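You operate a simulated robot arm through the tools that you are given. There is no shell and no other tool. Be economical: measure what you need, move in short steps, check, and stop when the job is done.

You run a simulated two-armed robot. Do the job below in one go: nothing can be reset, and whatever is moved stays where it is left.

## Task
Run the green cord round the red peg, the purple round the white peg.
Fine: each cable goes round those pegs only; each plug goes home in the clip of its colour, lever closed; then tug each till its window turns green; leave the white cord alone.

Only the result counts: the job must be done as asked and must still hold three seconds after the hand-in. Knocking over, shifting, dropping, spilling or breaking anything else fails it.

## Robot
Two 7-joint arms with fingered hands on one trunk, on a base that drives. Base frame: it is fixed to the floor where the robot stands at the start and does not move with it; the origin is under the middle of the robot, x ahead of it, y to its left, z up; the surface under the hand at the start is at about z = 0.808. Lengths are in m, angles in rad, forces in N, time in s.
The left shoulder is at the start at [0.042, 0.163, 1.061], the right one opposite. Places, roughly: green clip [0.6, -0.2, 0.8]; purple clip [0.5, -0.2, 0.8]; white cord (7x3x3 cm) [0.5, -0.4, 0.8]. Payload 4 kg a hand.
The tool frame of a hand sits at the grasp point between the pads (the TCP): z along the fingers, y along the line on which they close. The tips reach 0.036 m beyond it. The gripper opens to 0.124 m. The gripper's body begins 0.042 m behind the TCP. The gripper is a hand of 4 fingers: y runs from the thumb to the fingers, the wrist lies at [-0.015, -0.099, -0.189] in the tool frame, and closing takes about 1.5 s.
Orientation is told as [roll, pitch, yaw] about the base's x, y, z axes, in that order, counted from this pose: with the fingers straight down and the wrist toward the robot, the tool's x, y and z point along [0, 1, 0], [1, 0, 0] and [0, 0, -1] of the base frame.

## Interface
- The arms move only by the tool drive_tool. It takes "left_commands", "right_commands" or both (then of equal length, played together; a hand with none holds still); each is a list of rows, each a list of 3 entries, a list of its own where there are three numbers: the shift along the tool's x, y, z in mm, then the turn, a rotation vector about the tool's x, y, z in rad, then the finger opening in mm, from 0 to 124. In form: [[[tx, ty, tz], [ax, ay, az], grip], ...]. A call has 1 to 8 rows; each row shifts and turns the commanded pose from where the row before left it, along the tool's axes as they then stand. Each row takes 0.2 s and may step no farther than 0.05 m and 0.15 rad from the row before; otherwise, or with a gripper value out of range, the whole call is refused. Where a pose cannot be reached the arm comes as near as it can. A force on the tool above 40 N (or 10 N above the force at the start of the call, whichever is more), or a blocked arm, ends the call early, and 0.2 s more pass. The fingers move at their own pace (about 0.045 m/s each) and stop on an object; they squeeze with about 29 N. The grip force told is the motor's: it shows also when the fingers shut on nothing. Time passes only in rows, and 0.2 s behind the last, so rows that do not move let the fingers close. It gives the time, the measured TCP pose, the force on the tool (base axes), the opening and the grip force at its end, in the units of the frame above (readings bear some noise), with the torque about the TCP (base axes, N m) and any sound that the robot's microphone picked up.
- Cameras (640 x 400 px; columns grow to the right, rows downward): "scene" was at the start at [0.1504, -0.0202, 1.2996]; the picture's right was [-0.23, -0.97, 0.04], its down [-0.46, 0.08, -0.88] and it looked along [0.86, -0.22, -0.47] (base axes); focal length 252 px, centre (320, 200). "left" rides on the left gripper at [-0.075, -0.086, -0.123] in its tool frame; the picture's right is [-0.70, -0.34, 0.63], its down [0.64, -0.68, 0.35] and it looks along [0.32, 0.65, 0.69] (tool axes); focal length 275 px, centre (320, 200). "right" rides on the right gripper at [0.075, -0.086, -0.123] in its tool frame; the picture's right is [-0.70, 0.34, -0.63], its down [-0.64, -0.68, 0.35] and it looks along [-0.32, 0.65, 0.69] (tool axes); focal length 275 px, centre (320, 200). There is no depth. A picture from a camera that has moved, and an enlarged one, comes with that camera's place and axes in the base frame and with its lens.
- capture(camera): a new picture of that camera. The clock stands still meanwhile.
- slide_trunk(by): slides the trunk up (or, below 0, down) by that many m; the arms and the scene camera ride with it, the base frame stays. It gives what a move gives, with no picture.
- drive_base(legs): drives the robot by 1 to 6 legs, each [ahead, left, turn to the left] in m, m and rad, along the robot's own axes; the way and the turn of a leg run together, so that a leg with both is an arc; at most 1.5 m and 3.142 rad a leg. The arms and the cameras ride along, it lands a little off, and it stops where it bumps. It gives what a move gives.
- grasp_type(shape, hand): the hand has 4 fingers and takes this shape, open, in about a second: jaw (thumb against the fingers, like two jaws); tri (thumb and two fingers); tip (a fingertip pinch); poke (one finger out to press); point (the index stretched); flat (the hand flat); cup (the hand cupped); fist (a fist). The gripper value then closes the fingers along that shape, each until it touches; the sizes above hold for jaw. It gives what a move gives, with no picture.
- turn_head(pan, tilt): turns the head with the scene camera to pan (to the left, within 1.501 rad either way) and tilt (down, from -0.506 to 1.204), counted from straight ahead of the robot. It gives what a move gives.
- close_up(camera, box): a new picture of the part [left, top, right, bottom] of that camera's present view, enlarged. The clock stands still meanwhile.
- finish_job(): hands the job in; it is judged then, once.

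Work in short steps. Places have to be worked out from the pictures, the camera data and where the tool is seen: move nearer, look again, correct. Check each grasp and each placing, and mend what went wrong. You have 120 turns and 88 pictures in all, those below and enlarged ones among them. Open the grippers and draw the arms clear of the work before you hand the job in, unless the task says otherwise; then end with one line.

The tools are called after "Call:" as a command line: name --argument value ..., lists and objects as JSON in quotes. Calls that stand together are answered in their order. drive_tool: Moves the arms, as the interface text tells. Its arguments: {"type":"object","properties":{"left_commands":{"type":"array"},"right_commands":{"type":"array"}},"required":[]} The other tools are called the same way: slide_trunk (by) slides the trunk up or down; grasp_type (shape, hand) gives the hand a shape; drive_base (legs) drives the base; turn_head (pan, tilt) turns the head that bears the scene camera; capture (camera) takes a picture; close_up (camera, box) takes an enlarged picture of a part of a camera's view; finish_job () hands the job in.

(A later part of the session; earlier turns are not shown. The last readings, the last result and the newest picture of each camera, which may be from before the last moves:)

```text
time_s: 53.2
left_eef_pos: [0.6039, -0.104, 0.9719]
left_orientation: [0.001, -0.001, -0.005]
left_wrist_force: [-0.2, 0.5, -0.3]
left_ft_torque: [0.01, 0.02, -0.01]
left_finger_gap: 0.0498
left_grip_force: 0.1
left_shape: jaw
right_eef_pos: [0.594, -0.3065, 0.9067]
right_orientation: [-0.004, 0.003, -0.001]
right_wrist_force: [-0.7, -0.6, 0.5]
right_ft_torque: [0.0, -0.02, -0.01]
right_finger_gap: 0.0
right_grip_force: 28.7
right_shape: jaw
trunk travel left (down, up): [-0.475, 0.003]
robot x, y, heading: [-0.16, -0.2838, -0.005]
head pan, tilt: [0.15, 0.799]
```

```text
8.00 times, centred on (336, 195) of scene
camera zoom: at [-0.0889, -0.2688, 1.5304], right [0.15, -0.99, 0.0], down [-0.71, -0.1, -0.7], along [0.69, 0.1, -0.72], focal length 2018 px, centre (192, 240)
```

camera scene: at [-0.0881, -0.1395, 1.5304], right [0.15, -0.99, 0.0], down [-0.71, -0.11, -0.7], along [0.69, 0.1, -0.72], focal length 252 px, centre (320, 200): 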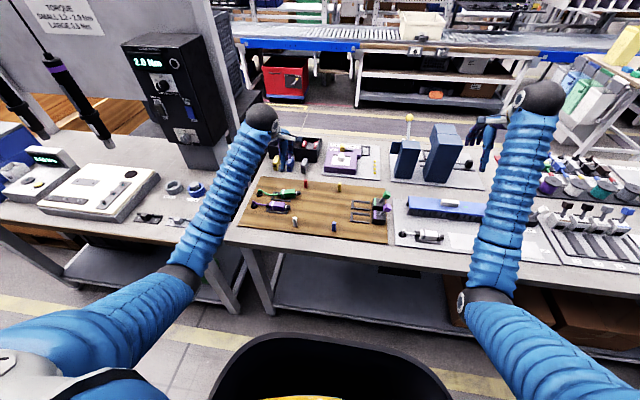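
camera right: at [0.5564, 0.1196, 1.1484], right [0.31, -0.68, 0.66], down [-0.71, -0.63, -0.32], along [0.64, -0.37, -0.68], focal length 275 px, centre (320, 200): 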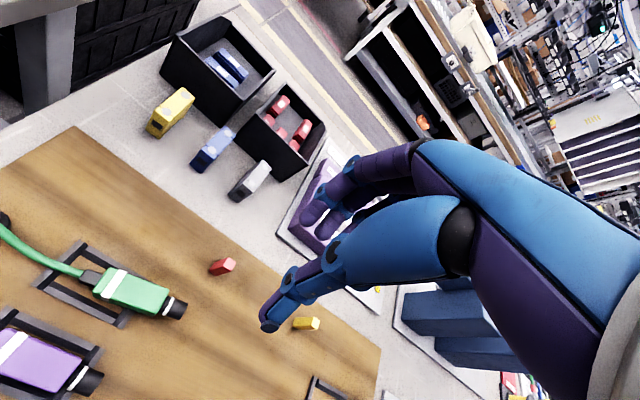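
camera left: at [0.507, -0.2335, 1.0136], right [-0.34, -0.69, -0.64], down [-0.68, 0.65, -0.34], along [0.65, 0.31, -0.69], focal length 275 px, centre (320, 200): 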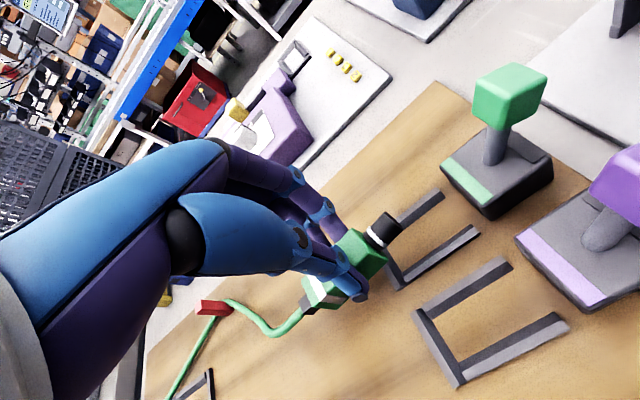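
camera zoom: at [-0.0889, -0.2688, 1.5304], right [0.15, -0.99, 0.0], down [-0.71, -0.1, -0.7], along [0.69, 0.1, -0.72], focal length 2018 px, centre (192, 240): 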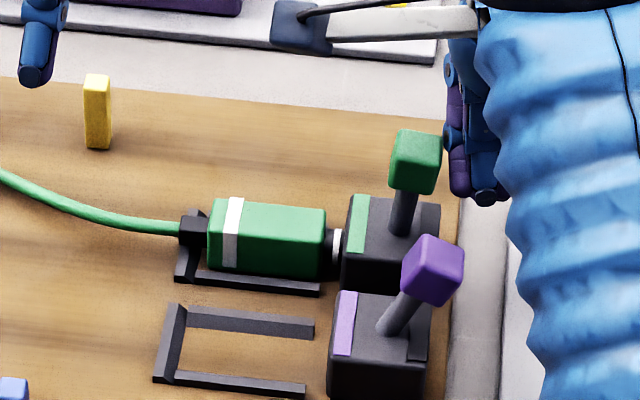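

The lever moves easily toward +y and is near vertical now. I carry on pushing, and draw the left hand further away.

Call:
drive_tool --right_commands '[[[0, 0, 0], [0, 0, 0], 0], [[0, 0, 0], [0, 0, 0], 0], [[12, 0, 0], [0, 0, 0], 0], [[12, 0, 2], [0, 0, 0], 0], [[12, 0, 4], [0, 0, 0], 0], [[10, 0, 6], [0, 0, 0], 0]]' --left_commands '[[[40, 0, -20], [0, 0, 0], 50], [[40, 0, -20], [0, 0, 0], 50], [[20, 0, 0], [0, 0, 0], 50], [[0, 0, 0], [0, 0, 0], 50], [[0, 0, 0], [0, 0, 0], 50], [[0, 0, 0], [0, 0, 0], 50]]'

Call:
close_up --camera "scene" --box '[296, 170, 376, 220]'

```text
time_s: 54.5
left_eef_pos: [0.6049, -0.0073, 1.0137]
left_orientation: [0.0, -0.001, -0.005]
left_wrist_force: [0.2, -0.5, -0.8]
left_ft_torque: [0.0, 0.0, 0.0]
left_finger_gap: 0.0498
left_grip_force: 0.0
left_shape: jaw
right_eef_pos: [0.5974, -0.2776, 0.9017]
right_orientation: [-0.007, -0.006, -0.012]
right_wrist_force: [-0.5, -15.9, 6.5]
right_ft_torque: [-0.38, 0.04, -0.01]
right_finger_gap: 0.0
right_grip_force: 28.9
right_shape: jaw
trunk travel left (down, up): [-0.475, 0.003]
robot x, y, heading: [-0.1563, -0.2855, -0.005]
head pan, tilt: [0.15, 0.799]
stopped in row 6 (right hand): the force on the tool passed its limit at 47 N (the readings are from after the stop); the commanded pose is now the measured one
```

```text
8.00 times, centred on (336, 195) of scene
camera zoom: at [-0.0891, -0.2702, 1.5304], right [0.14, -0.99, 0.0], down [-0.71, -0.1, -0.7], along [0.69, 0.1, -0.72], focal length 2018 px, centre (192, 240)
```

zoom: 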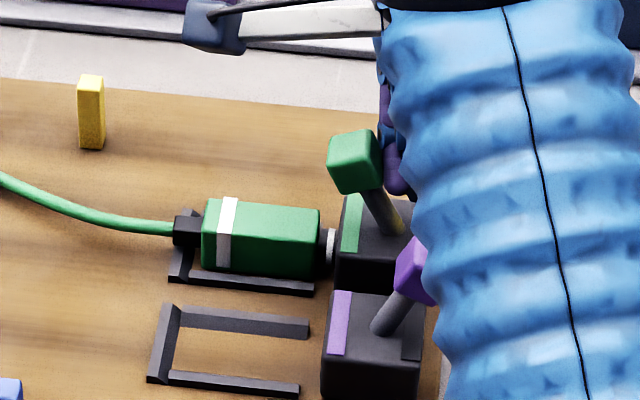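

The lever has swung over to its stop on the plug side. I back the right hand away and check the lever and window.

Call:
drive_tool --right_commands '[[[-20, 0, 0], [0, 0, 0], 0], [[-25, 0, -10], [0, 0, 0], 0], [[-25, 0, -40], [0, 0, 0], 0], [[-30, 0, -40], [0, 0, 0], 0]]'

Call:
close_up --camera "scene" --box '[296, 180, 360, 220]'

```text
time_s: 55.5
left_eef_pos: [0.6037, -0.0056, 1.0133]
left_orientation: [0.001, 0.0, -0.008]
left_wrist_force: [0.7, -0.2, -0.4]
left_ft_torque: [-0.03, -0.02, 0.0]
left_finger_gap: 0.0496
left_grip_force: 0.2
left_shape: jaw
right_eef_pos: [0.5942, -0.3744, 0.9927]
right_orientation: [-0.005, -0.004, -0.01]
right_wrist_force: [-0.3, 0.6, 0.1]
right_ft_torque: [0.0, -0.01, -0.01]
right_finger_gap: 0.0001
right_grip_force: 29.2
right_shape: jaw
trunk travel left (down, up): [-0.475, 0.003]
robot x, y, heading: [-0.1562, -0.2826, -0.006]
head pan, tilt: [0.15, 0.799]
```

```text
10.00 times, centred on (328, 200) of scene
camera zoom: at [-0.0886, -0.2703, 1.5305], right [0.14, -0.99, 0.0], down [-0.71, -0.1, -0.7], along [0.69, 0.1, -0.72], focal length 2522 px, centre (240, 200)
```

zoom: 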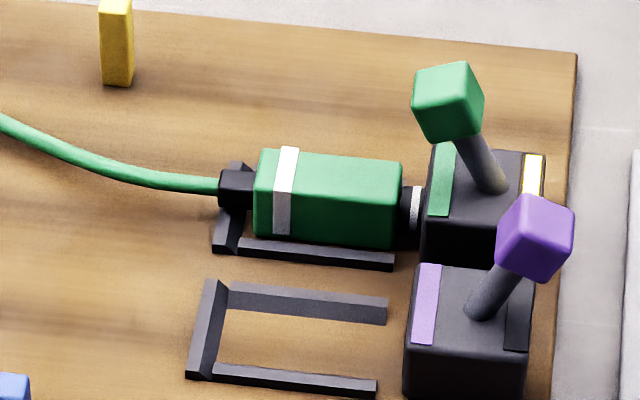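

The window changed from dark to yellow, so it is locked and awaiting the tug. I bring the left hand back onto the plug, a bit rearward to clear the lever, and clear the right hand.

Call:
drive_tool --left_commands '[[[-49, -3, 0], [0, 0, 0], 50], [[-49, -3, 0], [0, 0, 0], 50], [[-49, -3, 0], [0, 0, 0], 50], [[-49, -1, 0], [0, 0, 0], 50], [[0, 0, 48], [0, 0, 0], 50], [[0, 0, 48], [0, 0, 0], 50], [[0, 0, 40], [0, 0, 0], 50], [[0, 0, 13], [0, 0, 0], 50]]' --right_commands '[[[-40, 0, -20], [0, 0, 0], 0], [[-40, 0, -20], [0, 0, 0], 0], [[-40, 0, -20], [0, 0, 0], 0], [[-40, 0, 0], [0, 0, 0], 0], [[0, 0, 0], [0, 0, 0], 0], [[0, 0, 0], [0, 0, 0], 0], [[0, 0, 0], [0, 0, 0], 0], [[0, 0, 0], [0, 0, 0], 0]]'

Call:
drive_tool --left_commands '[[[0, 0, 0], [0, 0, 0], 35], [[0, 0, 0], [0, 0, 0], 20], [[0, 0, 0], [0, 0, 0], 12], [[0, 0, 0], [0, 0, 0], 12], [[2, 0, 0], [0, 0, 0], 12], [[2, 0, 0], [0, 0, 0], 12]]'

```text
time_s: 57.3
left_eef_pos: [0.5942, -0.2017, 0.8643]
left_orientation: [0.001, -0.001, -0.007]
left_wrist_force: [1.2, 0.5, 0.0]
left_ft_torque: [0.0, 0.03, -0.02]
left_finger_gap: 0.0498
left_grip_force: 0.1
left_shape: jaw
right_eef_pos: [0.5945, -0.5343, 1.053]
right_orientation: [-0.006, -0.004, -0.008]
right_wrist_force: [-0.5, -0.8, -0.2]
right_ft_torque: [-0.01, 0.0, 0.02]
right_finger_gap: 0.0002
right_grip_force: 29.4
right_shape: jaw
trunk travel left (down, up): [-0.475, 0.003]
robot x, y, heading: [-0.1572, -0.2799, -0.012]
head pan, tilt: [0.15, 0.799]
```

```text
time_s: 58.7
left_eef_pos: [0.5945, -0.2008, 0.8653]
left_orientation: [-0.002, 0.001, -0.009]
left_wrist_force: [2.2, -11.7, 0.9]
left_ft_torque: [-0.33, -0.06, -0.18]
left_finger_gap: 0.0189
left_grip_force: 29.4
left_shape: jaw
right_eef_pos: [0.5953, -0.5358, 1.0523]
right_orientation: [-0.005, -0.002, -0.008]
right_wrist_force: [0.6, 1.1, 0.0]
right_ft_torque: [0.01, 0.02, 0.0]
right_finger_gap: 0.0
right_grip_force: 29.0
right_shape: jaw
trunk travel left (down, up): [-0.475, 0.003]
robot x, y, heading: [-0.1577, -0.2823, -0.007]
head pan, tilt: [0.15, 0.799]
```

The tug gives 12 N so far and the plug holds. I pull a little harder.

Call:
drive_tool --left_commands '[[[1.5, 0, 0], [0, 0, 0], 12], [[1.5, 0, 0], [0, 0, 0], 12], [[0, 0, 0], [0, 0, 0], 12]]'

Call:
close_up --camera "scene" --box '[296, 180, 360, 220]'

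```text
time_s: 59.5
left_eef_pos: [0.5932, -0.1957, 0.8654]
left_orientation: [-0.001, 0.0, -0.009]
left_wrist_force: [-1.0, -24.1, 2.0]
left_ft_torque: [-0.73, 0.06, -0.24]
left_finger_gap: 0.0186
left_grip_force: 28.8
left_shape: jaw
right_eef_pos: [0.5935, -0.5372, 1.0528]
right_orientation: [-0.001, -0.002, -0.009]
right_wrist_force: [0.3, 1.3, -0.1]
right_ft_torque: [0.03, -0.03, 0.01]
right_finger_gap: 0.0
right_grip_force: 28.5
right_shape: jaw
trunk travel left (down, up): [-0.475, 0.003]
robot x, y, heading: [-0.1569, -0.2842, -0.003]
head pan, tilt: [0.15, 0.799]
```

```text
10.00 times, centred on (328, 200) of scene
camera zoom: at [-0.0888, -0.2719, 1.5304], right [0.14, -0.99, 0.0], down [-0.71, -0.1, -0.7], along [0.69, 0.1, -0.72], focal length 2522 px, centre (240, 200)
```

zoom: 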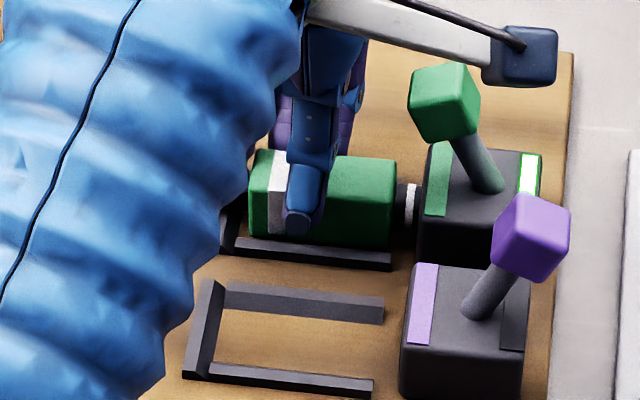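

The window is green, so the green cable is done. I release it and take the left hand over to the purple plug (≈ (0.524, 0.112)).

Call:
drive_tool --left_commands '[[[-3, 0, 0], [0, 0, 0], 12], [[0, 0, 0], [0, 0, 0], 30], [[0, 0, 0], [0, 0, 0], 50], [[0, 0, -5], [0, 0, 0], 50], [[0, 0, -40], [0, 0, 0], 50], [[0, 0, -45], [0, 0, 0], 50], [[40, -10, -25], [0, 0, 0], 56], [[48, -10, 0], [0, 0, 0], 56]]'

Call:
drive_tool --left_commands '[[[48, -10, 0], [0, 0, 0], 56], [[48, -10, 0], [0, 0, 0], 56], [[48, -10, 0], [0, 0, 0], 56], [[48, -10, 0], [0, 0, 0], 56], [[30, -10, 30], [0, 0, 0], 56], [[0, 0, 32], [0, 0, 0], 56]]'

Call:
capture --camera "left"

```text
time_s: 61.3
left_eef_pos: [0.5746, -0.1083, 0.9798]
left_orientation: [-0.001, -0.001, -0.009]
left_wrist_force: [-0.3, 0.1, -0.2]
left_ft_torque: [-0.04, -0.02, -0.01]
left_finger_gap: 0.0559
left_grip_force: 0.2
left_shape: jaw
right_eef_pos: [0.5947, -0.5348, 1.0526]
right_orientation: [-0.008, -0.004, -0.009]
right_wrist_force: [-0.5, -0.4, 0.2]
right_ft_torque: [0.01, 0.0, 0.01]
right_finger_gap: 0.0
right_grip_force: 28.7
right_shape: jaw
trunk travel left (down, up): [-0.475, 0.003]
robot x, y, heading: [-0.159, -0.2843, -0.004]
head pan, tilt: [0.15, 0.799]
```

```text
time_s: 62.7
left_eef_pos: [0.5244, 0.1141, 0.9161]
left_orientation: [0.001, 0.0, -0.009]
left_wrist_force: [0.7, -0.4, -0.2]
left_ft_torque: [0.02, 0.01, -0.03]
left_finger_gap: 0.0558
left_grip_force: 0.1
left_shape: jaw
right_eef_pos: [0.5948, -0.5352, 1.052]
right_orientation: [-0.005, -0.003, -0.008]
right_wrist_force: [-0.6, 0.0, 0.2]
right_ft_torque: [-0.01, 0.01, -0.01]
right_finger_gap: 0.0002
right_grip_force: 28.9
right_shape: jaw
trunk travel left (down, up): [-0.475, 0.003]
robot x, y, heading: [-0.1541, -0.2787, -0.004]
head pan, tilt: [0.15, 0.799]
```

```text
22 pictures are left
camera left: at [0.4381, 0.0383, 1.0397], right [-0.34, -0.69, -0.63], down [-0.68, 0.65, -0.35], along [0.65, 0.31, -0.69], focal length 275 px, centre (320, 200)
```

left: 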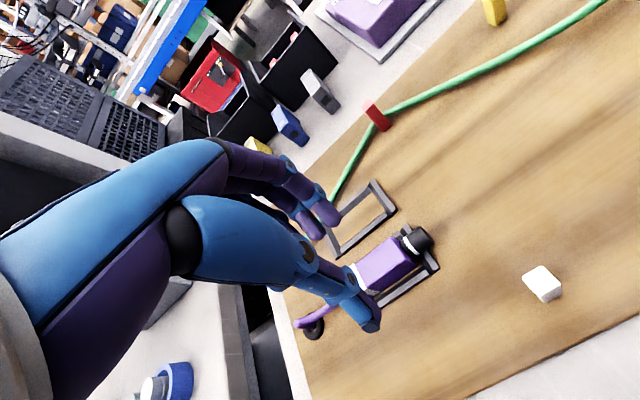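

The purple body's centre is ≈ (0.527, 0.106), and the white peg is confirmed at (0.458, 0.031). I lower, grasp, and lift slightly.

Call:
drive_tool --left_commands '[[[-6, 2, 25], [0, 0, 0], 56], [[0, 0, 22], [0, 0, 0], 56], [[0, 0, 6], [0, 0, 0], 50], [[0, 0, 0], [0, 0, 0], 35], [[0, 0, 0], [0, 0, 0], 22], [[0, 0, 0], [0, 0, 0], 12], [[0, 0, 0], [0, 0, 0], 12], [[0, 0, 0], [0, 0, 0], 12]]'

Call:
drive_tool --left_commands '[[[0, 0, -8], [0, 0, 0], 12], [[0, 0, -12], [0, 0, 0], 12], [[0, 0, -10], [0, 0, 0], 12]]'

Call:
capture --camera "left"

```text
time_s: 64.5
left_eef_pos: [0.5265, 0.1079, 0.8644]
left_orientation: [0.0, 0.001, -0.007]
left_wrist_force: [1.1, 0.4, 3.6]
left_ft_torque: [0.0, 0.01, 0.0]
left_finger_gap: 0.0209
left_grip_force: 28.9
left_shape: jaw
right_eef_pos: [0.5947, -0.5345, 1.0529]
right_orientation: [-0.004, -0.003, -0.009]
right_wrist_force: [0.8, 0.1, -0.7]
right_ft_torque: [0.0, 0.03, 0.01]
right_finger_gap: 0.0001
right_grip_force: 29.0
right_shape: jaw
trunk travel left (down, up): [-0.475, 0.003]
robot x, y, heading: [-0.1588, -0.2829, -0.002]
head pan, tilt: [0.15, 0.799]
```

```text
time_s: 65.3
left_eef_pos: [0.5265, 0.1076, 0.8941]
left_orientation: [-0.001, 0.002, -0.007]
left_wrist_force: [0.4, 0.4, -0.7]
left_ft_torque: [-0.03, 0.02, -0.01]
left_finger_gap: 0.0208
left_grip_force: 29.0
left_shape: jaw
right_eef_pos: [0.596, -0.534, 1.0515]
right_orientation: [-0.006, -0.002, -0.007]
right_wrist_force: [0.7, -0.1, 0.8]
right_ft_torque: [0.02, 0.01, 0.02]
right_finger_gap: 0.0001
right_grip_force: 29.3
right_shape: jaw
trunk travel left (down, up): [-0.475, 0.003]
robot x, y, heading: [-0.1599, -0.284, -0.003]
head pan, tilt: [0.15, 0.799]
```

```text
21 pictures are left
camera left: at [0.4405, 0.0327, 1.0165], right [-0.34, -0.69, -0.63], down [-0.68, 0.65, -0.35], along [0.65, 0.31, -0.69], focal length 275 px, centre (320, 200)
```

left: 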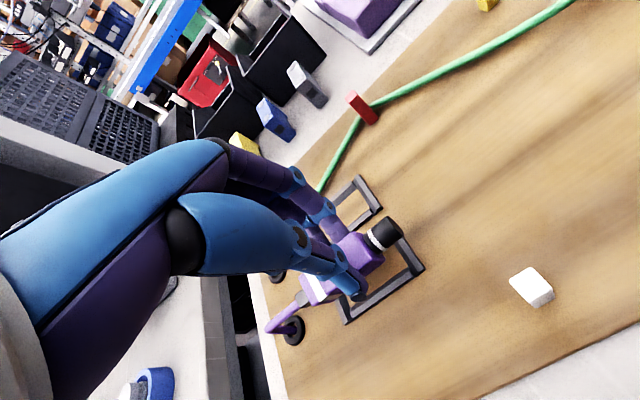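

Purple is held level. I lift, yaw it +0.75 (tail toward the robot), carry it to the near side of the white peg, then move toward -y.

Call:
drive_tool --left_commands '[[[0, 0, -30], [0, 0, -0.15], 12], [[0, 0, -32], [0, 0, -0.15], 12], [[0, 0, 0], [0, 0, -0.15], 12], [[0, 0, 0], [0, 0, -0.15], 12], [[0, 0, 0], [0, 0, -0.15], 12], [[24, -25.6, 0], [0, 0, 0], 12], [[24, -25.6, 0], [0, 0, 0], 12], [[23, -25.6, 0], [0, 0, 0], 12]]'

Call:
drive_tool --left_commands '[[[-23, -21.5, 0], [0, 0, 0], 12], [[-23, -21.5, 0], [0, 0, 0], 12], [[-23, -21.5, 0], [0, 0, 0], 12], [[-21, -19.5, 0], [0, 0, 0], 12]]'

Call:
close_up --camera "scene" --box '[180, 160, 340, 260]'

```text
time_s: 67.1
left_eef_pos: [0.4212, 0.107, 0.9569]
left_orientation: [-0.001, 0.0, 0.744]
left_wrist_force: [-1.0, 0.9, -0.6]
left_ft_torque: [0.02, -0.03, 0.0]
left_finger_gap: 0.0207
left_grip_force: 29.1
left_shape: jaw
right_eef_pos: [0.5937, -0.5346, 1.0539]
right_orientation: [-0.005, -0.003, -0.008]
right_wrist_force: [1.0, -0.1, 0.4]
right_ft_torque: [0.02, 0.03, 0.01]
right_finger_gap: 0.0001
right_grip_force: 29.1
right_shape: jaw
trunk travel left (down, up): [-0.475, 0.003]
robot x, y, heading: [-0.1611, -0.2845, -0.0]
head pan, tilt: [0.15, 0.799]
```

```text
time_s: 68.3
left_eef_pos: [0.4232, 0.0144, 0.9597]
left_orientation: [0.041, -0.044, 0.757]
left_wrist_force: [0.3, 1.0, 0.1]
left_ft_torque: [0.0, 0.0, -0.03]
left_finger_gap: 0.0207
left_grip_force: 29.2
left_shape: jaw
right_eef_pos: [0.5961, -0.5331, 1.0529]
right_orientation: [-0.005, -0.002, -0.008]
right_wrist_force: [0.1, -0.1, -0.4]
right_ft_torque: [0.01, 0.04, 0.0]
right_finger_gap: 0.0
right_grip_force: 28.8
right_shape: jaw
trunk travel left (down, up): [-0.475, 0.003]
robot x, y, heading: [-0.1544, -0.2815, -0.006]
head pan, tilt: [0.15, 0.799]
stopped in row 4 (left hand): the arm was blocked; the commanded pose is now the measured one
```

```text
4.00 times, centred on (260, 210) of scene
camera zoom: at [-0.0885, -0.2697, 1.5304], right [0.14, -0.99, 0.0], down [-0.71, -0.1, -0.7], along [0.69, 0.1, -0.72], focal length 1009 px, centre (560, 160)
```

zoom: 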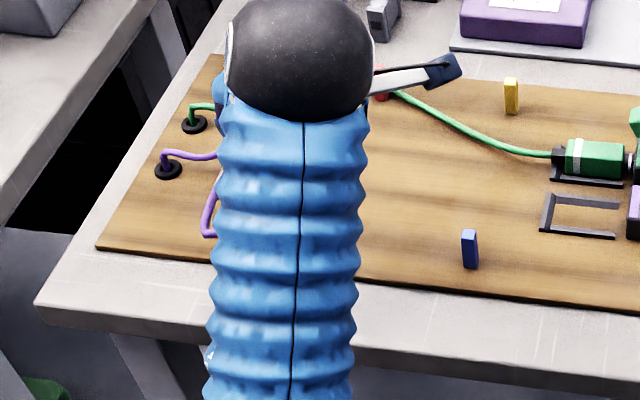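

The left arm is cramped this close to the body. I back the base 0.13 m, the hand riding along high over the table, and reach forward again with the hand levelled.

Call:
drive_base --legs '[[-0.13, 0, 0]]'

Call:
drive_tool --left_commands '[[[0, 0, 0], [0.044, -0.041, 0.01], 12], [[-22.5, 24, 0], [0, 0, 0], 12], [[-22.5, 24, 0], [0, 0, 0], 12], [[-22.5, 24, 0], [0, 0, 0], 12], [[-22.5, 24, 0], [0, 0, 0], 12], [[-14, -12, 0], [0, 0, 0], 12], [[-11, -10, 0], [0, 0, 0], 12]]'

Call:
close_up --camera "scene" --box '[180, 120, 340, 220]'

```text
time_s: 69.6
left_eef_pos: [0.2921, 0.016, 0.9613]
left_orientation: [0.041, -0.045, 0.758]
left_wrist_force: [0.4, 0.2, -1.5]
left_ft_torque: [-0.02, -0.04, -0.02]
left_finger_gap: 0.0205
left_grip_force: 29.6
left_shape: jaw
right_eef_pos: [0.4646, -0.534, 1.0541]
right_orientation: [-0.006, -0.006, -0.008]
right_wrist_force: [0.1, -1.0, 0.9]
right_ft_torque: [-0.03, -0.05, 0.0]
right_finger_gap: 0.0001
right_grip_force: 29.0
right_shape: jaw
trunk travel left (down, up): [-0.475, 0.003]
robot x, y, heading: [-0.2904, -0.2804, -0.005]
head pan, tilt: [0.15, 0.799]
```

```text
time_s: 71.2
left_eef_pos: [0.428, -0.0003, 0.9634]
left_orientation: [0.017, -0.02, 0.76]
left_wrist_force: [0.4, 1.0, -0.5]
left_ft_torque: [0.0, -0.02, 0.0]
left_finger_gap: 0.0206
left_grip_force: 29.0
left_shape: jaw
right_eef_pos: [0.4655, -0.5324, 1.0536]
right_orientation: [-0.007, -0.002, -0.006]
right_wrist_force: [0.2, 0.1, -0.3]
right_ft_torque: [-0.04, -0.03, 0.02]
right_finger_gap: 0.0002
right_grip_force: 28.9
right_shape: jaw
trunk travel left (down, up): [-0.475, 0.003]
robot x, y, heading: [-0.2852, -0.2839, -0.004]
head pan, tilt: [0.15, 0.799]
```

```text
4.00 times, centred on (260, 170) of scene
camera zoom: at [-0.2182, -0.2676, 1.5304], right [0.14, -0.99, 0.0], down [-0.71, -0.1, -0.7], along [0.69, 0.1, -0.72], focal length 1009 px, centre (560, 320)
```

zoom: 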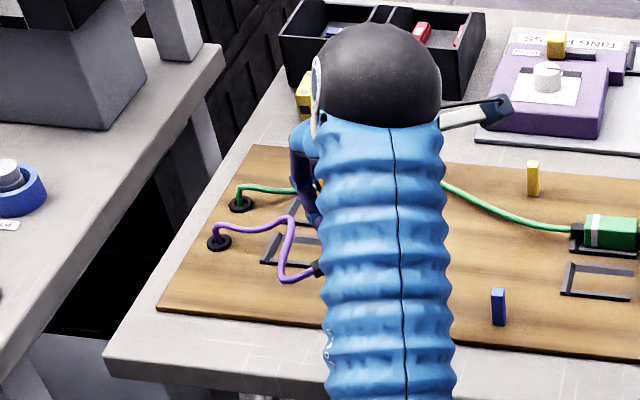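

It is now past the peg on the near side. I complete the -y shift and lower the plug to board level.

Call:
drive_tool --left_commands '[[[-14, -13, 0], [0.02, -0.017, 0.01], 12], [[0, 0, 35], [0, 0, 0], 12], [[0, 0, 35], [0, 0, 0], 12], [[0, 0, 24], [0, 0, 0], 12]]'

Call:
capture --camera "left"

```text
time_s: 72.4
left_eef_pos: [0.454, 0.0414, 0.9209]
left_orientation: [0.012, -0.104, 0.788]
left_wrist_force: [0.3, -1.0, -0.4]
left_ft_torque: [-0.02, -0.02, -0.01]
left_finger_gap: 0.0209
left_grip_force: 28.5
left_shape: jaw
right_eef_pos: [0.4655, -0.5335, 1.052]
right_orientation: [-0.004, -0.004, -0.005]
right_wrist_force: [1.0, 0.4, 0.2]
right_ft_torque: [0.01, -0.01, 0.01]
right_finger_gap: 0.0002
right_grip_force: 28.5
right_shape: jaw
trunk travel left (down, up): [-0.475, 0.003]
robot x, y, heading: [-0.2909, -0.2809, -0.002]
head pan, tilt: [0.15, 0.799]
stopped in row 4 (left hand): the arm was blocked; the commanded pose is now the measured one
```

```text
18 pictures are left
camera left: at [0.4382, -0.0829, 1.0329], right [0.3, -0.68, -0.67], down [-0.91, 0.0, -0.41], along [0.28, 0.74, -0.62], focal length 275 px, centre (320, 200)
```

left: 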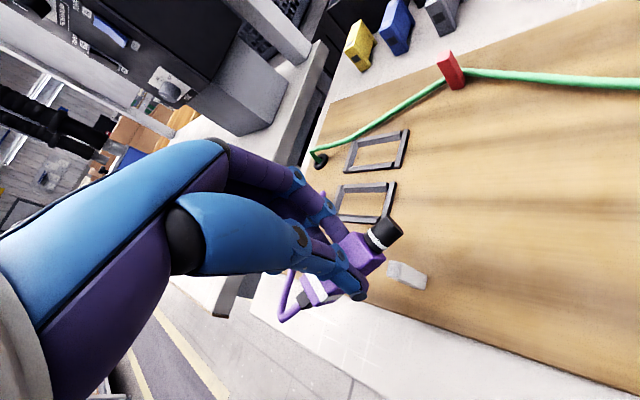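

With +0.75 yaw the left wrist is unnatural here. I raise both hands, then swing the base around (turning left 0.5 rad while moving right), so the left hand stays about in place but the arm gets room.

Call:
drive_tool --left_commands '[[[0, 0, -20], [0, 0, 0], 12], [[0, 0, -25], [0.05, 0, 0], 12], [[0, 0, 0], [0.05, 0, 0], 12]]' --right_commands '[[[0, -20, -40], [0, 0, 0], 0], [[0, -20, -40], [0, 0, 0], 0], [[0, -20, -40], [0, 0, 0], 0]]'

Call:
drive_base --legs '[[0.095, -0.165, 0.25], [0.052, -0.183, 0.25]]'

Call:
turn_head --pan 0.0 --tilt 0.9

Call:
capture --camera "scene"

```text
time_s: 73.2
left_eef_pos: [0.4498, 0.0433, 0.9673]
left_orientation: [0.022, -0.016, 0.796]
left_wrist_force: [-0.1, -0.2, -0.4]
left_ft_torque: [0.01, -0.01, 0.01]
left_finger_gap: 0.0205
left_grip_force: 29.4
left_shape: jaw
right_eef_pos: [0.4049, -0.5333, 1.1714]
right_orientation: [-0.004, -0.002, -0.006]
right_wrist_force: [-0.3, 0.9, -0.4]
right_ft_torque: [-0.01, 0.0, 0.02]
right_finger_gap: 0.0
right_grip_force: 29.4
right_shape: jaw
trunk travel left (down, up): [-0.475, 0.003]
robot x, y, heading: [-0.2879, -0.282, -0.005]
head pan, tilt: [0.15, 0.799]
```

```text
time_s: 75.9
left_eef_pos: [0.4328, 0.0573, 0.9673]
left_orientation: [0.022, -0.016, 1.294]
left_wrist_force: [0.2, -0.7, -0.7]
left_ft_torque: [0.02, 0.01, -0.02]
left_finger_gap: 0.0205
left_grip_force: 29.5
left_shape: jaw
right_eef_pos: [0.6682, -0.472, 1.1719]
right_orientation: [-0.006, -0.003, 0.492]
right_wrist_force: [0.8, 0.6, -0.7]
right_ft_torque: [0.0, 0.04, 0.02]
right_finger_gap: 0.0001
right_grip_force: 29.2
right_shape: jaw
trunk travel left (down, up): [-0.475, 0.003]
robot x, y, heading: [-0.0624, -0.5842, 0.496]
head pan, tilt: [0.15, 0.799]
```

```text
time_s: 76.6
left_eef_pos: [0.4311, 0.0588, 0.9672]
left_orientation: [0.021, -0.015, 1.293]
left_wrist_force: [0.1, 0.0, -0.7]
left_ft_torque: [0.0, 0.02, 0.01]
left_finger_gap: 0.0207
left_grip_force: 28.6
left_shape: jaw
right_eef_pos: [0.6667, -0.4711, 1.1737]
right_orientation: [-0.005, -0.003, 0.492]
right_wrist_force: [-0.2, -0.6, -0.1]
right_ft_torque: [0.0, 0.02, -0.03]
right_finger_gap: 0.0
right_grip_force: 29.1
right_shape: jaw
trunk travel left (down, up): [-0.475, 0.003]
robot x, y, heading: [-0.064, -0.5832, 0.498]
head pan, tilt: [0.0, 0.901]
```

```text
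17 pictures are left
camera scene: at [-0.0029, -0.5511, 1.5225], right [0.48, -0.88, 0.0], down [-0.69, -0.37, -0.62], along [0.55, 0.3, -0.78], focal length 252 px, centre (320, 200)
```

scene: 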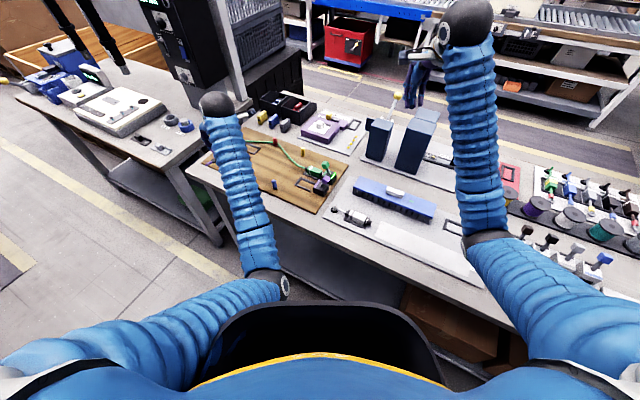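

The posture is much better. I turn the hand back to yaw 0.75, move to (0.43, -0.02), and begin lowering.

Call:
drive_tool --left_commands '[[[0, 0, 0], [0.015, -0.021, 0.135], 12], [[0, 0, 0], [0, 0, 0.135], 12], [[0, 0, 0], [0, 0, 0.135], 12], [[0, 0, 0], [0, 0, 0.135], 12], [[-29, -27, 0], [0, 0, 0], 12], [[-29, -27, 0], [0, 0, 0], 12], [[0, 0, 30], [0, 0, 0], 12], [[0, 0, 30], [0, 0, 0], 12]]'

Call:
capture --camera "left"

```text
time_s: 78.4
left_eef_pos: [0.4336, -0.0083, 0.9252]
left_orientation: [0.009, -0.025, 0.759]
left_wrist_force: [0.0, -0.2, -0.9]
left_ft_torque: [0.0, 0.01, -0.04]
left_finger_gap: 0.0201
left_grip_force: 29.3
left_shape: jaw
right_eef_pos: [0.6673, -0.4715, 1.1729]
right_orientation: [-0.006, -0.004, 0.491]
right_wrist_force: [-0.2, 0.2, -0.6]
right_ft_torque: [0.06, -0.01, 0.02]
right_finger_gap: 0.0
right_grip_force: 29.2
right_shape: jaw
trunk travel left (down, up): [-0.475, 0.003]
robot x, y, heading: [-0.06, -0.5834, 0.497]
head pan, tilt: [0.0, 0.901]
```

```text
16 pictures are left
camera left: at [0.4219, -0.1242, 1.0451], right [0.24, -0.72, -0.65], down [-0.93, 0.01, -0.36], along [0.26, 0.69, -0.67], focal length 275 px, centre (320, 200)
```

left: 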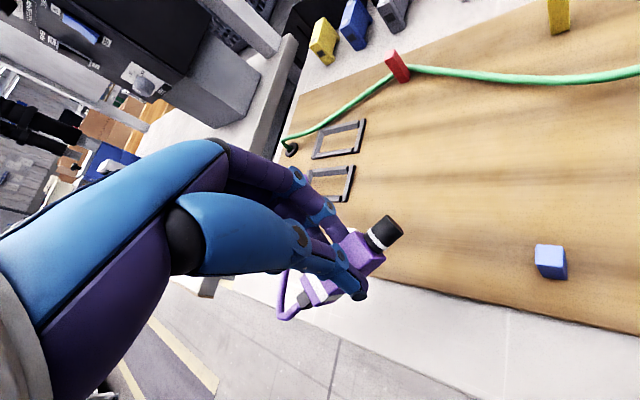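

The hand lags its command slightly, so the elbow is near its limit again. I back the base off along its heading and reach out with a longer arm.

Call:
drive_base --legs '[[-0.13, 0, 0]]'

Call:
drive_tool --left_commands '[[[0, 0, 0], [0.025, -0.009, 0.01], 12], [[-12, 35, 0], [0, 0, 0], 12], [[-12, 35, 0], [0, 0, 0], 12], [[-12, 35, 0], [0, 0, 0], 12]]'

```text
time_s: 79.7
left_eef_pos: [0.3177, -0.0677, 0.9249]
left_orientation: [0.01, -0.026, 0.761]
left_wrist_force: [0.2, -0.1, -0.5]
left_ft_torque: [-0.01, -0.01, 0.02]
left_finger_gap: 0.0204
left_grip_force: 29.2
left_shape: jaw
right_eef_pos: [0.5527, -0.5328, 1.1729]
right_orientation: [-0.004, -0.007, 0.494]
right_wrist_force: [-0.8, 0.7, 0.2]
right_ft_torque: [0.0, -0.02, 0.03]
right_finger_gap: 0.0
right_grip_force: 29.2
right_shape: jaw
trunk travel left (down, up): [-0.475, 0.003]
robot x, y, heading: [-0.1765, -0.6469, 0.497]
head pan, tilt: [0.0, 0.901]
```

```text
time_s: 80.7
left_eef_pos: [0.4205, -0.0223, 0.9232]
left_orientation: [0.001, 0.001, 0.751]
left_wrist_force: [-0.5, -0.5, -1.0]
left_ft_torque: [-0.04, -0.01, 0.03]
left_finger_gap: 0.0202
left_grip_force: 29.5
left_shape: jaw
right_eef_pos: [0.5539, -0.5323, 1.1719]
right_orientation: [-0.005, -0.003, 0.496]
right_wrist_force: [-0.2, -0.5, 0.7]
right_ft_torque: [0.02, -0.03, 0.01]
right_finger_gap: 0.0
right_grip_force: 28.8
right_shape: jaw
trunk travel left (down, up): [-0.475, 0.003]
robot x, y, heading: [-0.1769, -0.6443, 0.496]
head pan, tilt: [0.0, 0.901]
```

Tracking is exact again. I lower to board level and check the cable against the white peg.

Call:
drive_tool --left_commands '[[[-5, 6, 25], [0, 0, 0], 12], [[0, 0, 20], [0, 0, 0], 12], [[0, 0, 10], [0, 0, 0], 12]]'

Call:
close_up --camera "scene" --box '[160, 70, 320, 170]'

```text
time_s: 81.5
left_eef_pos: [0.4277, -0.0221, 0.868]
left_orientation: [0.002, 0.0, 0.751]
left_wrist_force: [0.5, -0.3, -1.1]
left_ft_torque: [0.01, -0.04, -0.04]
left_finger_gap: 0.0201
left_grip_force: 29.0
left_shape: jaw
right_eef_pos: [0.5543, -0.5322, 1.1717]
right_orientation: [-0.006, -0.003, 0.494]
right_wrist_force: [-0.3, -0.7, -0.3]
right_ft_torque: [-0.01, 0.0, 0.02]
right_finger_gap: 0.0
right_grip_force: 28.9
right_shape: jaw
trunk travel left (down, up): [-0.475, 0.003]
robot x, y, heading: [-0.1742, -0.6432, 0.493]
head pan, tilt: [0.0, 0.901]
```

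```text
4.00 times, centred on (240, 120) of scene
camera zoom: at [-0.1168, -0.6128, 1.5225], right [0.48, -0.88, 0.0], down [-0.69, -0.37, -0.62], along [0.55, 0.3, -0.78], focal length 1009 px, centre (640, 520)
```

zoom: 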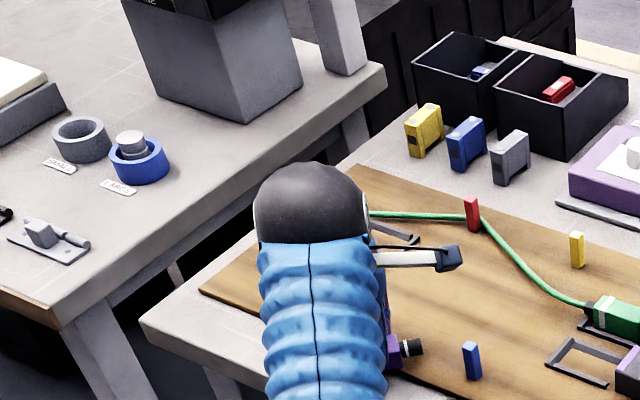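

The plug is low on the near side. I pull along its axis (+x, -y) slowly and check the catch with the hand camera.

Call:
drive_tool --left_commands '[[[-13, 6, 0], [0, 0, 0], 12], [[-13, 6, 0], [0, 0, 0], 12], [[-13, 6, 0], [0, 0, 0], 12], [[-13, 4, 0], [0, 0, 0], 12]]'

Call:
capture --camera "left"

```text
time_s: 82.5
left_eef_pos: [0.4807, -0.0464, 0.8684]
left_orientation: [0.002, -0.001, 0.751]
left_wrist_force: [0.1, -0.3, -1.1]
left_ft_torque: [-0.03, -0.03, 0.01]
left_finger_gap: 0.0206
left_grip_force: 28.9
left_shape: jaw
right_eef_pos: [0.5544, -0.532, 1.1722]
right_orientation: [-0.005, -0.002, 0.495]
right_wrist_force: [0.2, -0.1, 0.3]
right_ft_torque: [-0.01, 0.0, 0.06]
right_finger_gap: 0.0
right_grip_force: 29.0
right_shape: jaw
trunk travel left (down, up): [-0.475, 0.003]
robot x, y, heading: [-0.176, -0.6475, 0.493]
head pan, tilt: [0.0, 0.901]
```

```text
14 pictures are left
camera left: at [0.4681, -0.1592, 0.9912], right [0.23, -0.74, -0.64], down [-0.94, 0.01, -0.34], along [0.26, 0.67, -0.69], focal length 275 px, centre (320, 200)
```

left: 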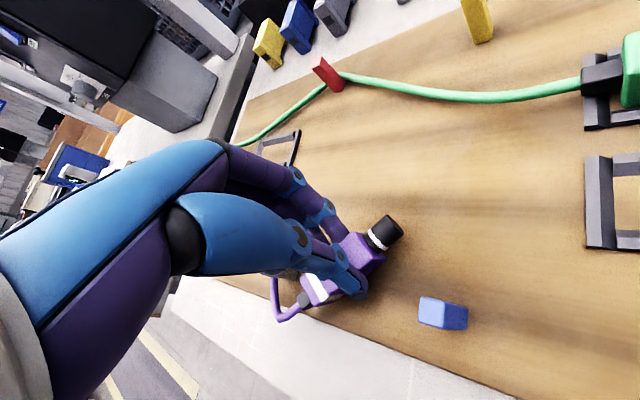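

The cable bends just below the peg's position, as hoped. I continue the pull toward (0.54, -0.085).

Call:
drive_tool --left_commands '[[[-13, 4, 0], [0, 0, 0], 12], [[-13, 4, 0], [0, 0, 0], 12], [[-21, 3, 0], [0, 0, 0], 12], [[-21, 3, 0], [0, 0, 0], 12]]'

Call:
capture --camera "left"

```text
time_s: 83.5
left_eef_pos: [0.5375, -0.0868, 0.8681]
left_orientation: [0.001, 0.001, 0.751]
left_wrist_force: [-1.3, -0.4, -0.9]
left_ft_torque: [-0.01, -0.02, 0.03]
left_finger_gap: 0.0206
left_grip_force: 29.1
left_shape: jaw
right_eef_pos: [0.5541, -0.5321, 1.1733]
right_orientation: [-0.006, -0.002, 0.494]
right_wrist_force: [0.2, -0.2, 0.5]
right_ft_torque: [-0.01, -0.03, -0.04]
right_finger_gap: 0.0001
right_grip_force: 28.7
right_shape: jaw
trunk travel left (down, up): [-0.475, 0.003]
robot x, y, heading: [-0.1751, -0.6479, 0.492]
head pan, tilt: [0.0, 0.901]
```

```text
13 pictures are left
camera left: at [0.5252, -0.2001, 0.9914], right [0.23, -0.74, -0.63], down [-0.94, 0.01, -0.34], along [0.26, 0.67, -0.69], focal length 275 px, centre (320, 200)
```

left: 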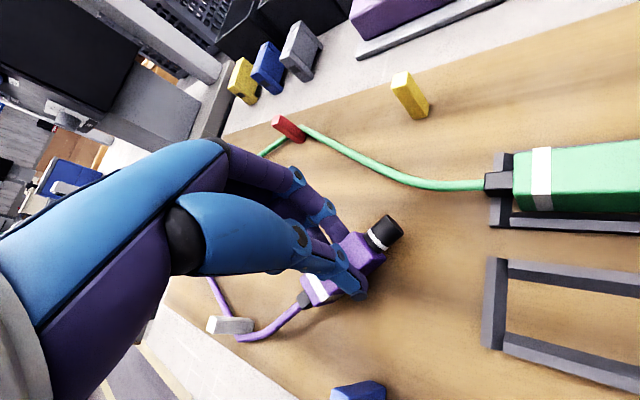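

The purple cable is wrapped round the white peg on its near side. I turn the plug straight, raise it over the lane's bar, and move up to the purple lane.

Call:
drive_tool --left_commands '[[[0, 0, 0], [0, 0, 0.15], 12], [[0, 0, 0], [0, 0, 0.15], 12], [[0, 0, 0], [0, 0, 0.15], 12], [[0, 0, 0], [0, 0, 0.15], 12], [[0, 0, 0], [0, 0, 0.15], 12], [[-10, -4, -12], [0, 0, 0], 12], [[-25, -3, -10], [0, 0, 0], 12], [[-33, -3, 0], [0, 0, 0], 12]]'

Call:
turn_head --pan -0.34 --tilt 0.8

Call:
capture --camera "scene"

```text
time_s: 85.3
left_eef_pos: [0.5257, -0.1522, 0.8905]
left_orientation: [0.002, 0.004, 0.003]
left_wrist_force: [-0.6, 1.4, -0.8]
left_ft_torque: [-0.05, 0.03, 0.01]
left_finger_gap: 0.0203
left_grip_force: 28.9
left_shape: jaw
right_eef_pos: [0.553, -0.5327, 1.1721]
right_orientation: [-0.003, -0.004, 0.493]
right_wrist_force: [0.7, 0.4, 0.1]
right_ft_torque: [-0.02, 0.02, -0.02]
right_finger_gap: 0.0
right_grip_force: 29.1
right_shape: jaw
trunk travel left (down, up): [-0.475, 0.003]
robot x, y, heading: [-0.1758, -0.6456, 0.496]
head pan, tilt: [0.0, 0.901]
```

```text
time_s: 86.1
left_eef_pos: [0.5271, -0.1523, 0.8911]
left_orientation: [0.001, 0.001, 0.001]
left_wrist_force: [-1.4, 0.8, -0.6]
left_ft_torque: [0.0, 0.01, -0.01]
left_finger_gap: 0.0206
left_grip_force: 29.5
left_shape: jaw
right_eef_pos: [0.5542, -0.5331, 1.1728]
right_orientation: [-0.006, -0.003, 0.494]
right_wrist_force: [-0.2, -0.4, 0.3]
right_ft_torque: [-0.01, -0.01, 0.01]
right_finger_gap: 0.0
right_grip_force: 29.2
right_shape: jaw
trunk travel left (down, up): [-0.475, 0.003]
robot x, y, heading: [-0.1676, -0.6454, 0.493]
head pan, tilt: [-0.34, 0.799]
```

```text
12 pictures are left
camera scene: at [-0.1038, -0.6363, 1.5304], right [0.16, -0.99, 0.0], down [-0.71, -0.11, -0.7], along [0.69, 0.11, -0.72], focal length 252 px, centre (320, 200)
```

scene: 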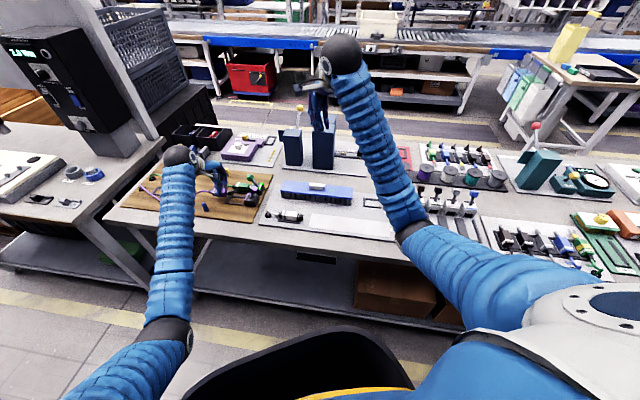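

I zoom on the purple plug and its lane.

Call:
close_up --camera "scene" --box '[190, 172, 270, 222]'

```text
8.00 times, centred on (230, 197) of scene
camera zoom: at [-0.1038, -0.6363, 1.5304], right [0.16, -0.99, 0.0], down [-0.71, -0.11, -0.7], along [0.69, 0.11, -0.72], focal length 2018 px, centre (1040, 224)
```

zoom: 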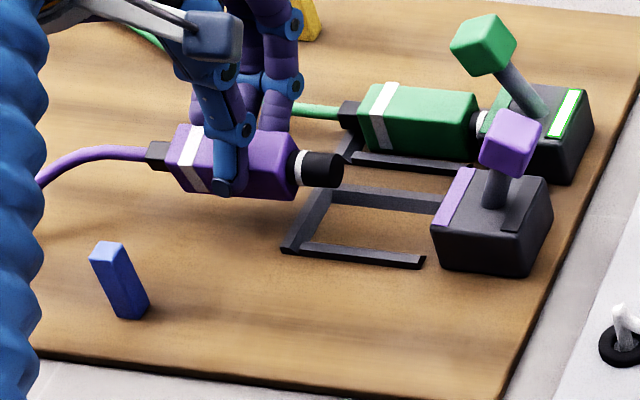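

Level and straight. The lane's centre by comparison with the green one is x ≈ 0.531. I tip the nose down 0.15 rad and move to just before the socket.

Call:
drive_tool --left_commands '[[[0, 4, 0], [0, 0.15, 0], 12], [[-24, 0, 6], [0, 0, 0], 12], [[-24, 0, 6], [0, 0, 0], 12]]'

Call:
close_up --camera "scene" --box '[206, 172, 270, 212]'

```text
time_s: 86.9
left_eef_pos: [0.5306, -0.1984, 0.8716]
left_orientation: [0.151, 0.0, 0.003]
left_wrist_force: [0.2, -0.1, -0.4]
left_ft_torque: [0.01, -0.02, 0.01]
left_finger_gap: 0.0204
left_grip_force: 28.4
left_shape: jaw
right_eef_pos: [0.5522, -0.5314, 1.1722]
right_orientation: [-0.005, -0.004, 0.493]
right_wrist_force: [0.1, 0.3, -0.3]
right_ft_torque: [0.03, 0.02, 0.0]
right_finger_gap: 0.0002
right_grip_force: 29.1
right_shape: jaw
trunk travel left (down, up): [-0.475, 0.003]
robot x, y, heading: [-0.1741, -0.6478, 0.497]
head pan, tilt: [-0.34, 0.799]
```

```text
10.00 times, centred on (238, 192) of scene
camera zoom: at [-0.1038, -0.6366, 1.5304], right [0.15, -0.99, 0.0], down [-0.71, -0.11, -0.7], along [0.69, 0.11, -0.72], focal length 2522 px, centre (1140, 280)
```

zoom: 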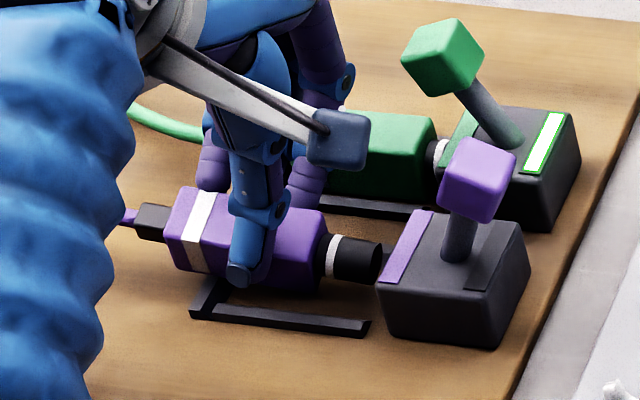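

The nose is right before the socket. I push in 12 mm gently, then level and lower.

Call:
drive_tool --left_commands '[[[-6, 0, 0], [0, 0, 0], 12], [[-6, 0, 0], [0, 0, 0], 12]]'

```text
time_s: 87.5
left_eef_pos: [0.53, -0.2113, 0.8708]
left_orientation: [0.149, 0.002, 0.002]
left_wrist_force: [-0.4, 0.4, -0.4]
left_ft_torque: [-0.02, 0.0, -0.03]
left_finger_gap: 0.0201
left_grip_force: 29.1
left_shape: jaw
right_eef_pos: [0.5528, -0.5322, 1.1729]
right_orientation: [-0.005, -0.003, 0.494]
right_wrist_force: [-0.5, 0.8, -0.3]
right_ft_torque: [-0.02, -0.01, 0.01]
right_finger_gap: 0.0003
right_grip_force: 29.5
right_shape: jaw
trunk travel left (down, up): [-0.475, 0.003]
robot x, y, heading: [-0.177, -0.6483, 0.493]
head pan, tilt: [-0.34, 0.799]
```

No force, so the tip is inside the socket. Now I level and lower, then push home.

Call:
drive_tool --left_commands '[[[2, 0, 3.5], [0, -0.075, 0], 12], [[1, 0, 3.5], [0, -0.075, 0], 12], [[0, 0, 0], [0, 0, 0], 12]]'

Call:
drive_tool --left_commands '[[[-4, 0, 0.5], [0, 0, 0], 12], [[-4, 0, 0], [0, 0, 0], 12], [[-3, 0, 0], [0, 0, 0], 12]]'

```text
time_s: 88.3
left_eef_pos: [0.5301, -0.2079, 0.8651]
left_orientation: [-0.002, -0.001, 0.0]
left_wrist_force: [1.5, -1.3, 15.0]
left_ft_torque: [-0.04, 0.0, 0.02]
left_finger_gap: 0.0204
left_grip_force: 29.1
left_shape: jaw
right_eef_pos: [0.5517, -0.533, 1.173]
right_orientation: [-0.006, -0.007, 0.494]
right_wrist_force: [-0.4, -0.9, 0.4]
right_ft_torque: [0.03, -0.02, 0.0]
right_finger_gap: 0.0
right_grip_force: 29.3
right_shape: jaw
trunk travel left (down, up): [-0.475, 0.003]
robot x, y, heading: [-0.1732, -0.6497, 0.495]
head pan, tilt: [-0.34, 0.799]
```

```text
time_s: 89.1
left_eef_pos: [0.5292, -0.2168, 0.8639]
left_orientation: [0.001, -0.001, 0.005]
left_wrist_force: [2.6, 14.7, 21.8]
left_ft_torque: [0.48, -0.01, 0.13]
left_finger_gap: 0.0203
left_grip_force: 29.4
left_shape: jaw
right_eef_pos: [0.5521, -0.5314, 1.1737]
right_orientation: [-0.009, -0.006, 0.494]
right_wrist_force: [0.0, -0.3, 0.0]
right_ft_torque: [0.02, 0.02, -0.01]
right_finger_gap: 0.0
right_grip_force: 29.6
right_shape: jaw
trunk travel left (down, up): [-0.475, 0.003]
robot x, y, heading: [-0.1733, -0.6449, 0.493]
head pan, tilt: [-0.34, 0.799]
```

There is some bottom contact. I ease up 1 mm, push a few mm more, and look.

Call:
drive_tool --left_commands '[[[0, 0, -1.5], [0, 0, 0], 12], [[-2, 0, 0], [0, 0, 0], 12], [[-2, 0, 0], [0, 0, 0], 12]]'

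Call:
close_up --camera "scene" --box '[206, 172, 270, 212]'

```text
time_s: 89.9
left_eef_pos: [0.5292, -0.2184, 0.8636]
left_orientation: [0.004, 0.0, 0.004]
left_wrist_force: [8.7, 29.9, 17.1]
left_ft_torque: [0.97, -0.29, 0.28]
left_finger_gap: 0.0203
left_grip_force: 29.5
left_shape: jaw
right_eef_pos: [0.5528, -0.5309, 1.1737]
right_orientation: [-0.007, -0.004, 0.493]
right_wrist_force: [-0.1, -0.9, 0.1]
right_ft_torque: [-0.01, 0.03, 0.01]
right_finger_gap: 0.0
right_grip_force: 29.1
right_shape: jaw
trunk travel left (down, up): [-0.475, 0.003]
robot x, y, heading: [-0.1752, -0.6461, 0.495]
head pan, tilt: [-0.34, 0.799]
```

```text
10.00 times, centred on (238, 192) of scene
camera zoom: at [-0.1045, -0.6344, 1.5304], right [0.16, -0.99, 0.0], down [-0.71, -0.11, -0.7], along [0.69, 0.11, -0.72], focal length 2522 px, centre (1140, 280)
```

zoom: 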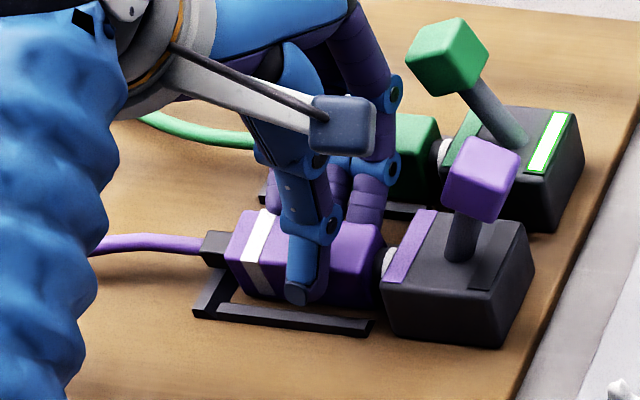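

The ring is at the face, as with green. I release it, raise the left hand away, and bring the right hand over behind the purple lever.

Call:
drive_tool --left_commands '[[[1, 0, 0], [0, 0, 0], 20], [[0, 0, 0], [0, 0, 0], 40], [[0, 0, 0], [0, 0, 0], 50], [[0, 0, -30], [0, 0, 0], 50], [[10, 0, -40], [0, 0, 0], 50], [[30, 0, -38], [0, 0, 0], 50], [[48, 0, -10], [0, 0, 0], 50], [[48, 0, 0], [0, 0, 0], 50]]' --right_commands '[[[0, 0, 0], [0, 0, 0], 0], [[0, 0, 0], [0, 0, 0], 0], [[0, 0, 0], [0, 0, 0], 0], [[34, 13, 28], [0, 0, 0], 0], [[34, 13, 28], [0, 0, 0], 0], [[34, 13, 28], [0, 0, 0], 0], [[34, 14, 28], [0, 0, 0], 0], [[34, 13, 28], [0, 0, 0], 0]]'

Call:
close_up --camera "scene" --box '[180, 132, 308, 212]'

```text
time_s: 91.7
left_eef_pos: [0.5302, -0.0836, 0.9824]
left_orientation: [0.001, 0.001, 0.0]
left_wrist_force: [0.8, 0.5, 0.1]
left_ft_torque: [-0.02, 0.01, -0.01]
left_finger_gap: 0.0494
left_grip_force: 0.0
left_shape: jaw
right_eef_pos: [0.5328, -0.352, 1.0339]
right_orientation: [-0.006, -0.002, 0.493]
right_wrist_force: [-0.9, 0.1, 0.4]
right_ft_torque: [-0.01, 0.01, 0.0]
right_finger_gap: 0.0
right_grip_force: 29.1
right_shape: jaw
trunk travel left (down, up): [-0.475, 0.003]
robot x, y, heading: [-0.1712, -0.6417, 0.491]
head pan, tilt: [-0.34, 0.799]
```

```text
5.00 times, centred on (244, 172) of scene
camera zoom: at [-0.1042, -0.6343, 1.5304], right [0.15, -0.99, 0.0], down [-0.71, -0.11, -0.7], along [0.69, 0.11, -0.72], focal length 1261 px, centre (700, 340)
```

zoom: 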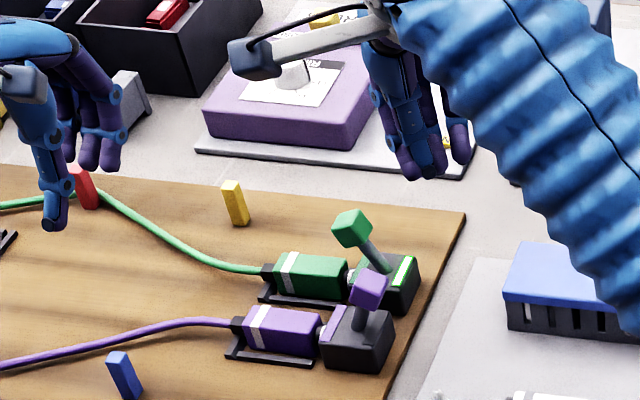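

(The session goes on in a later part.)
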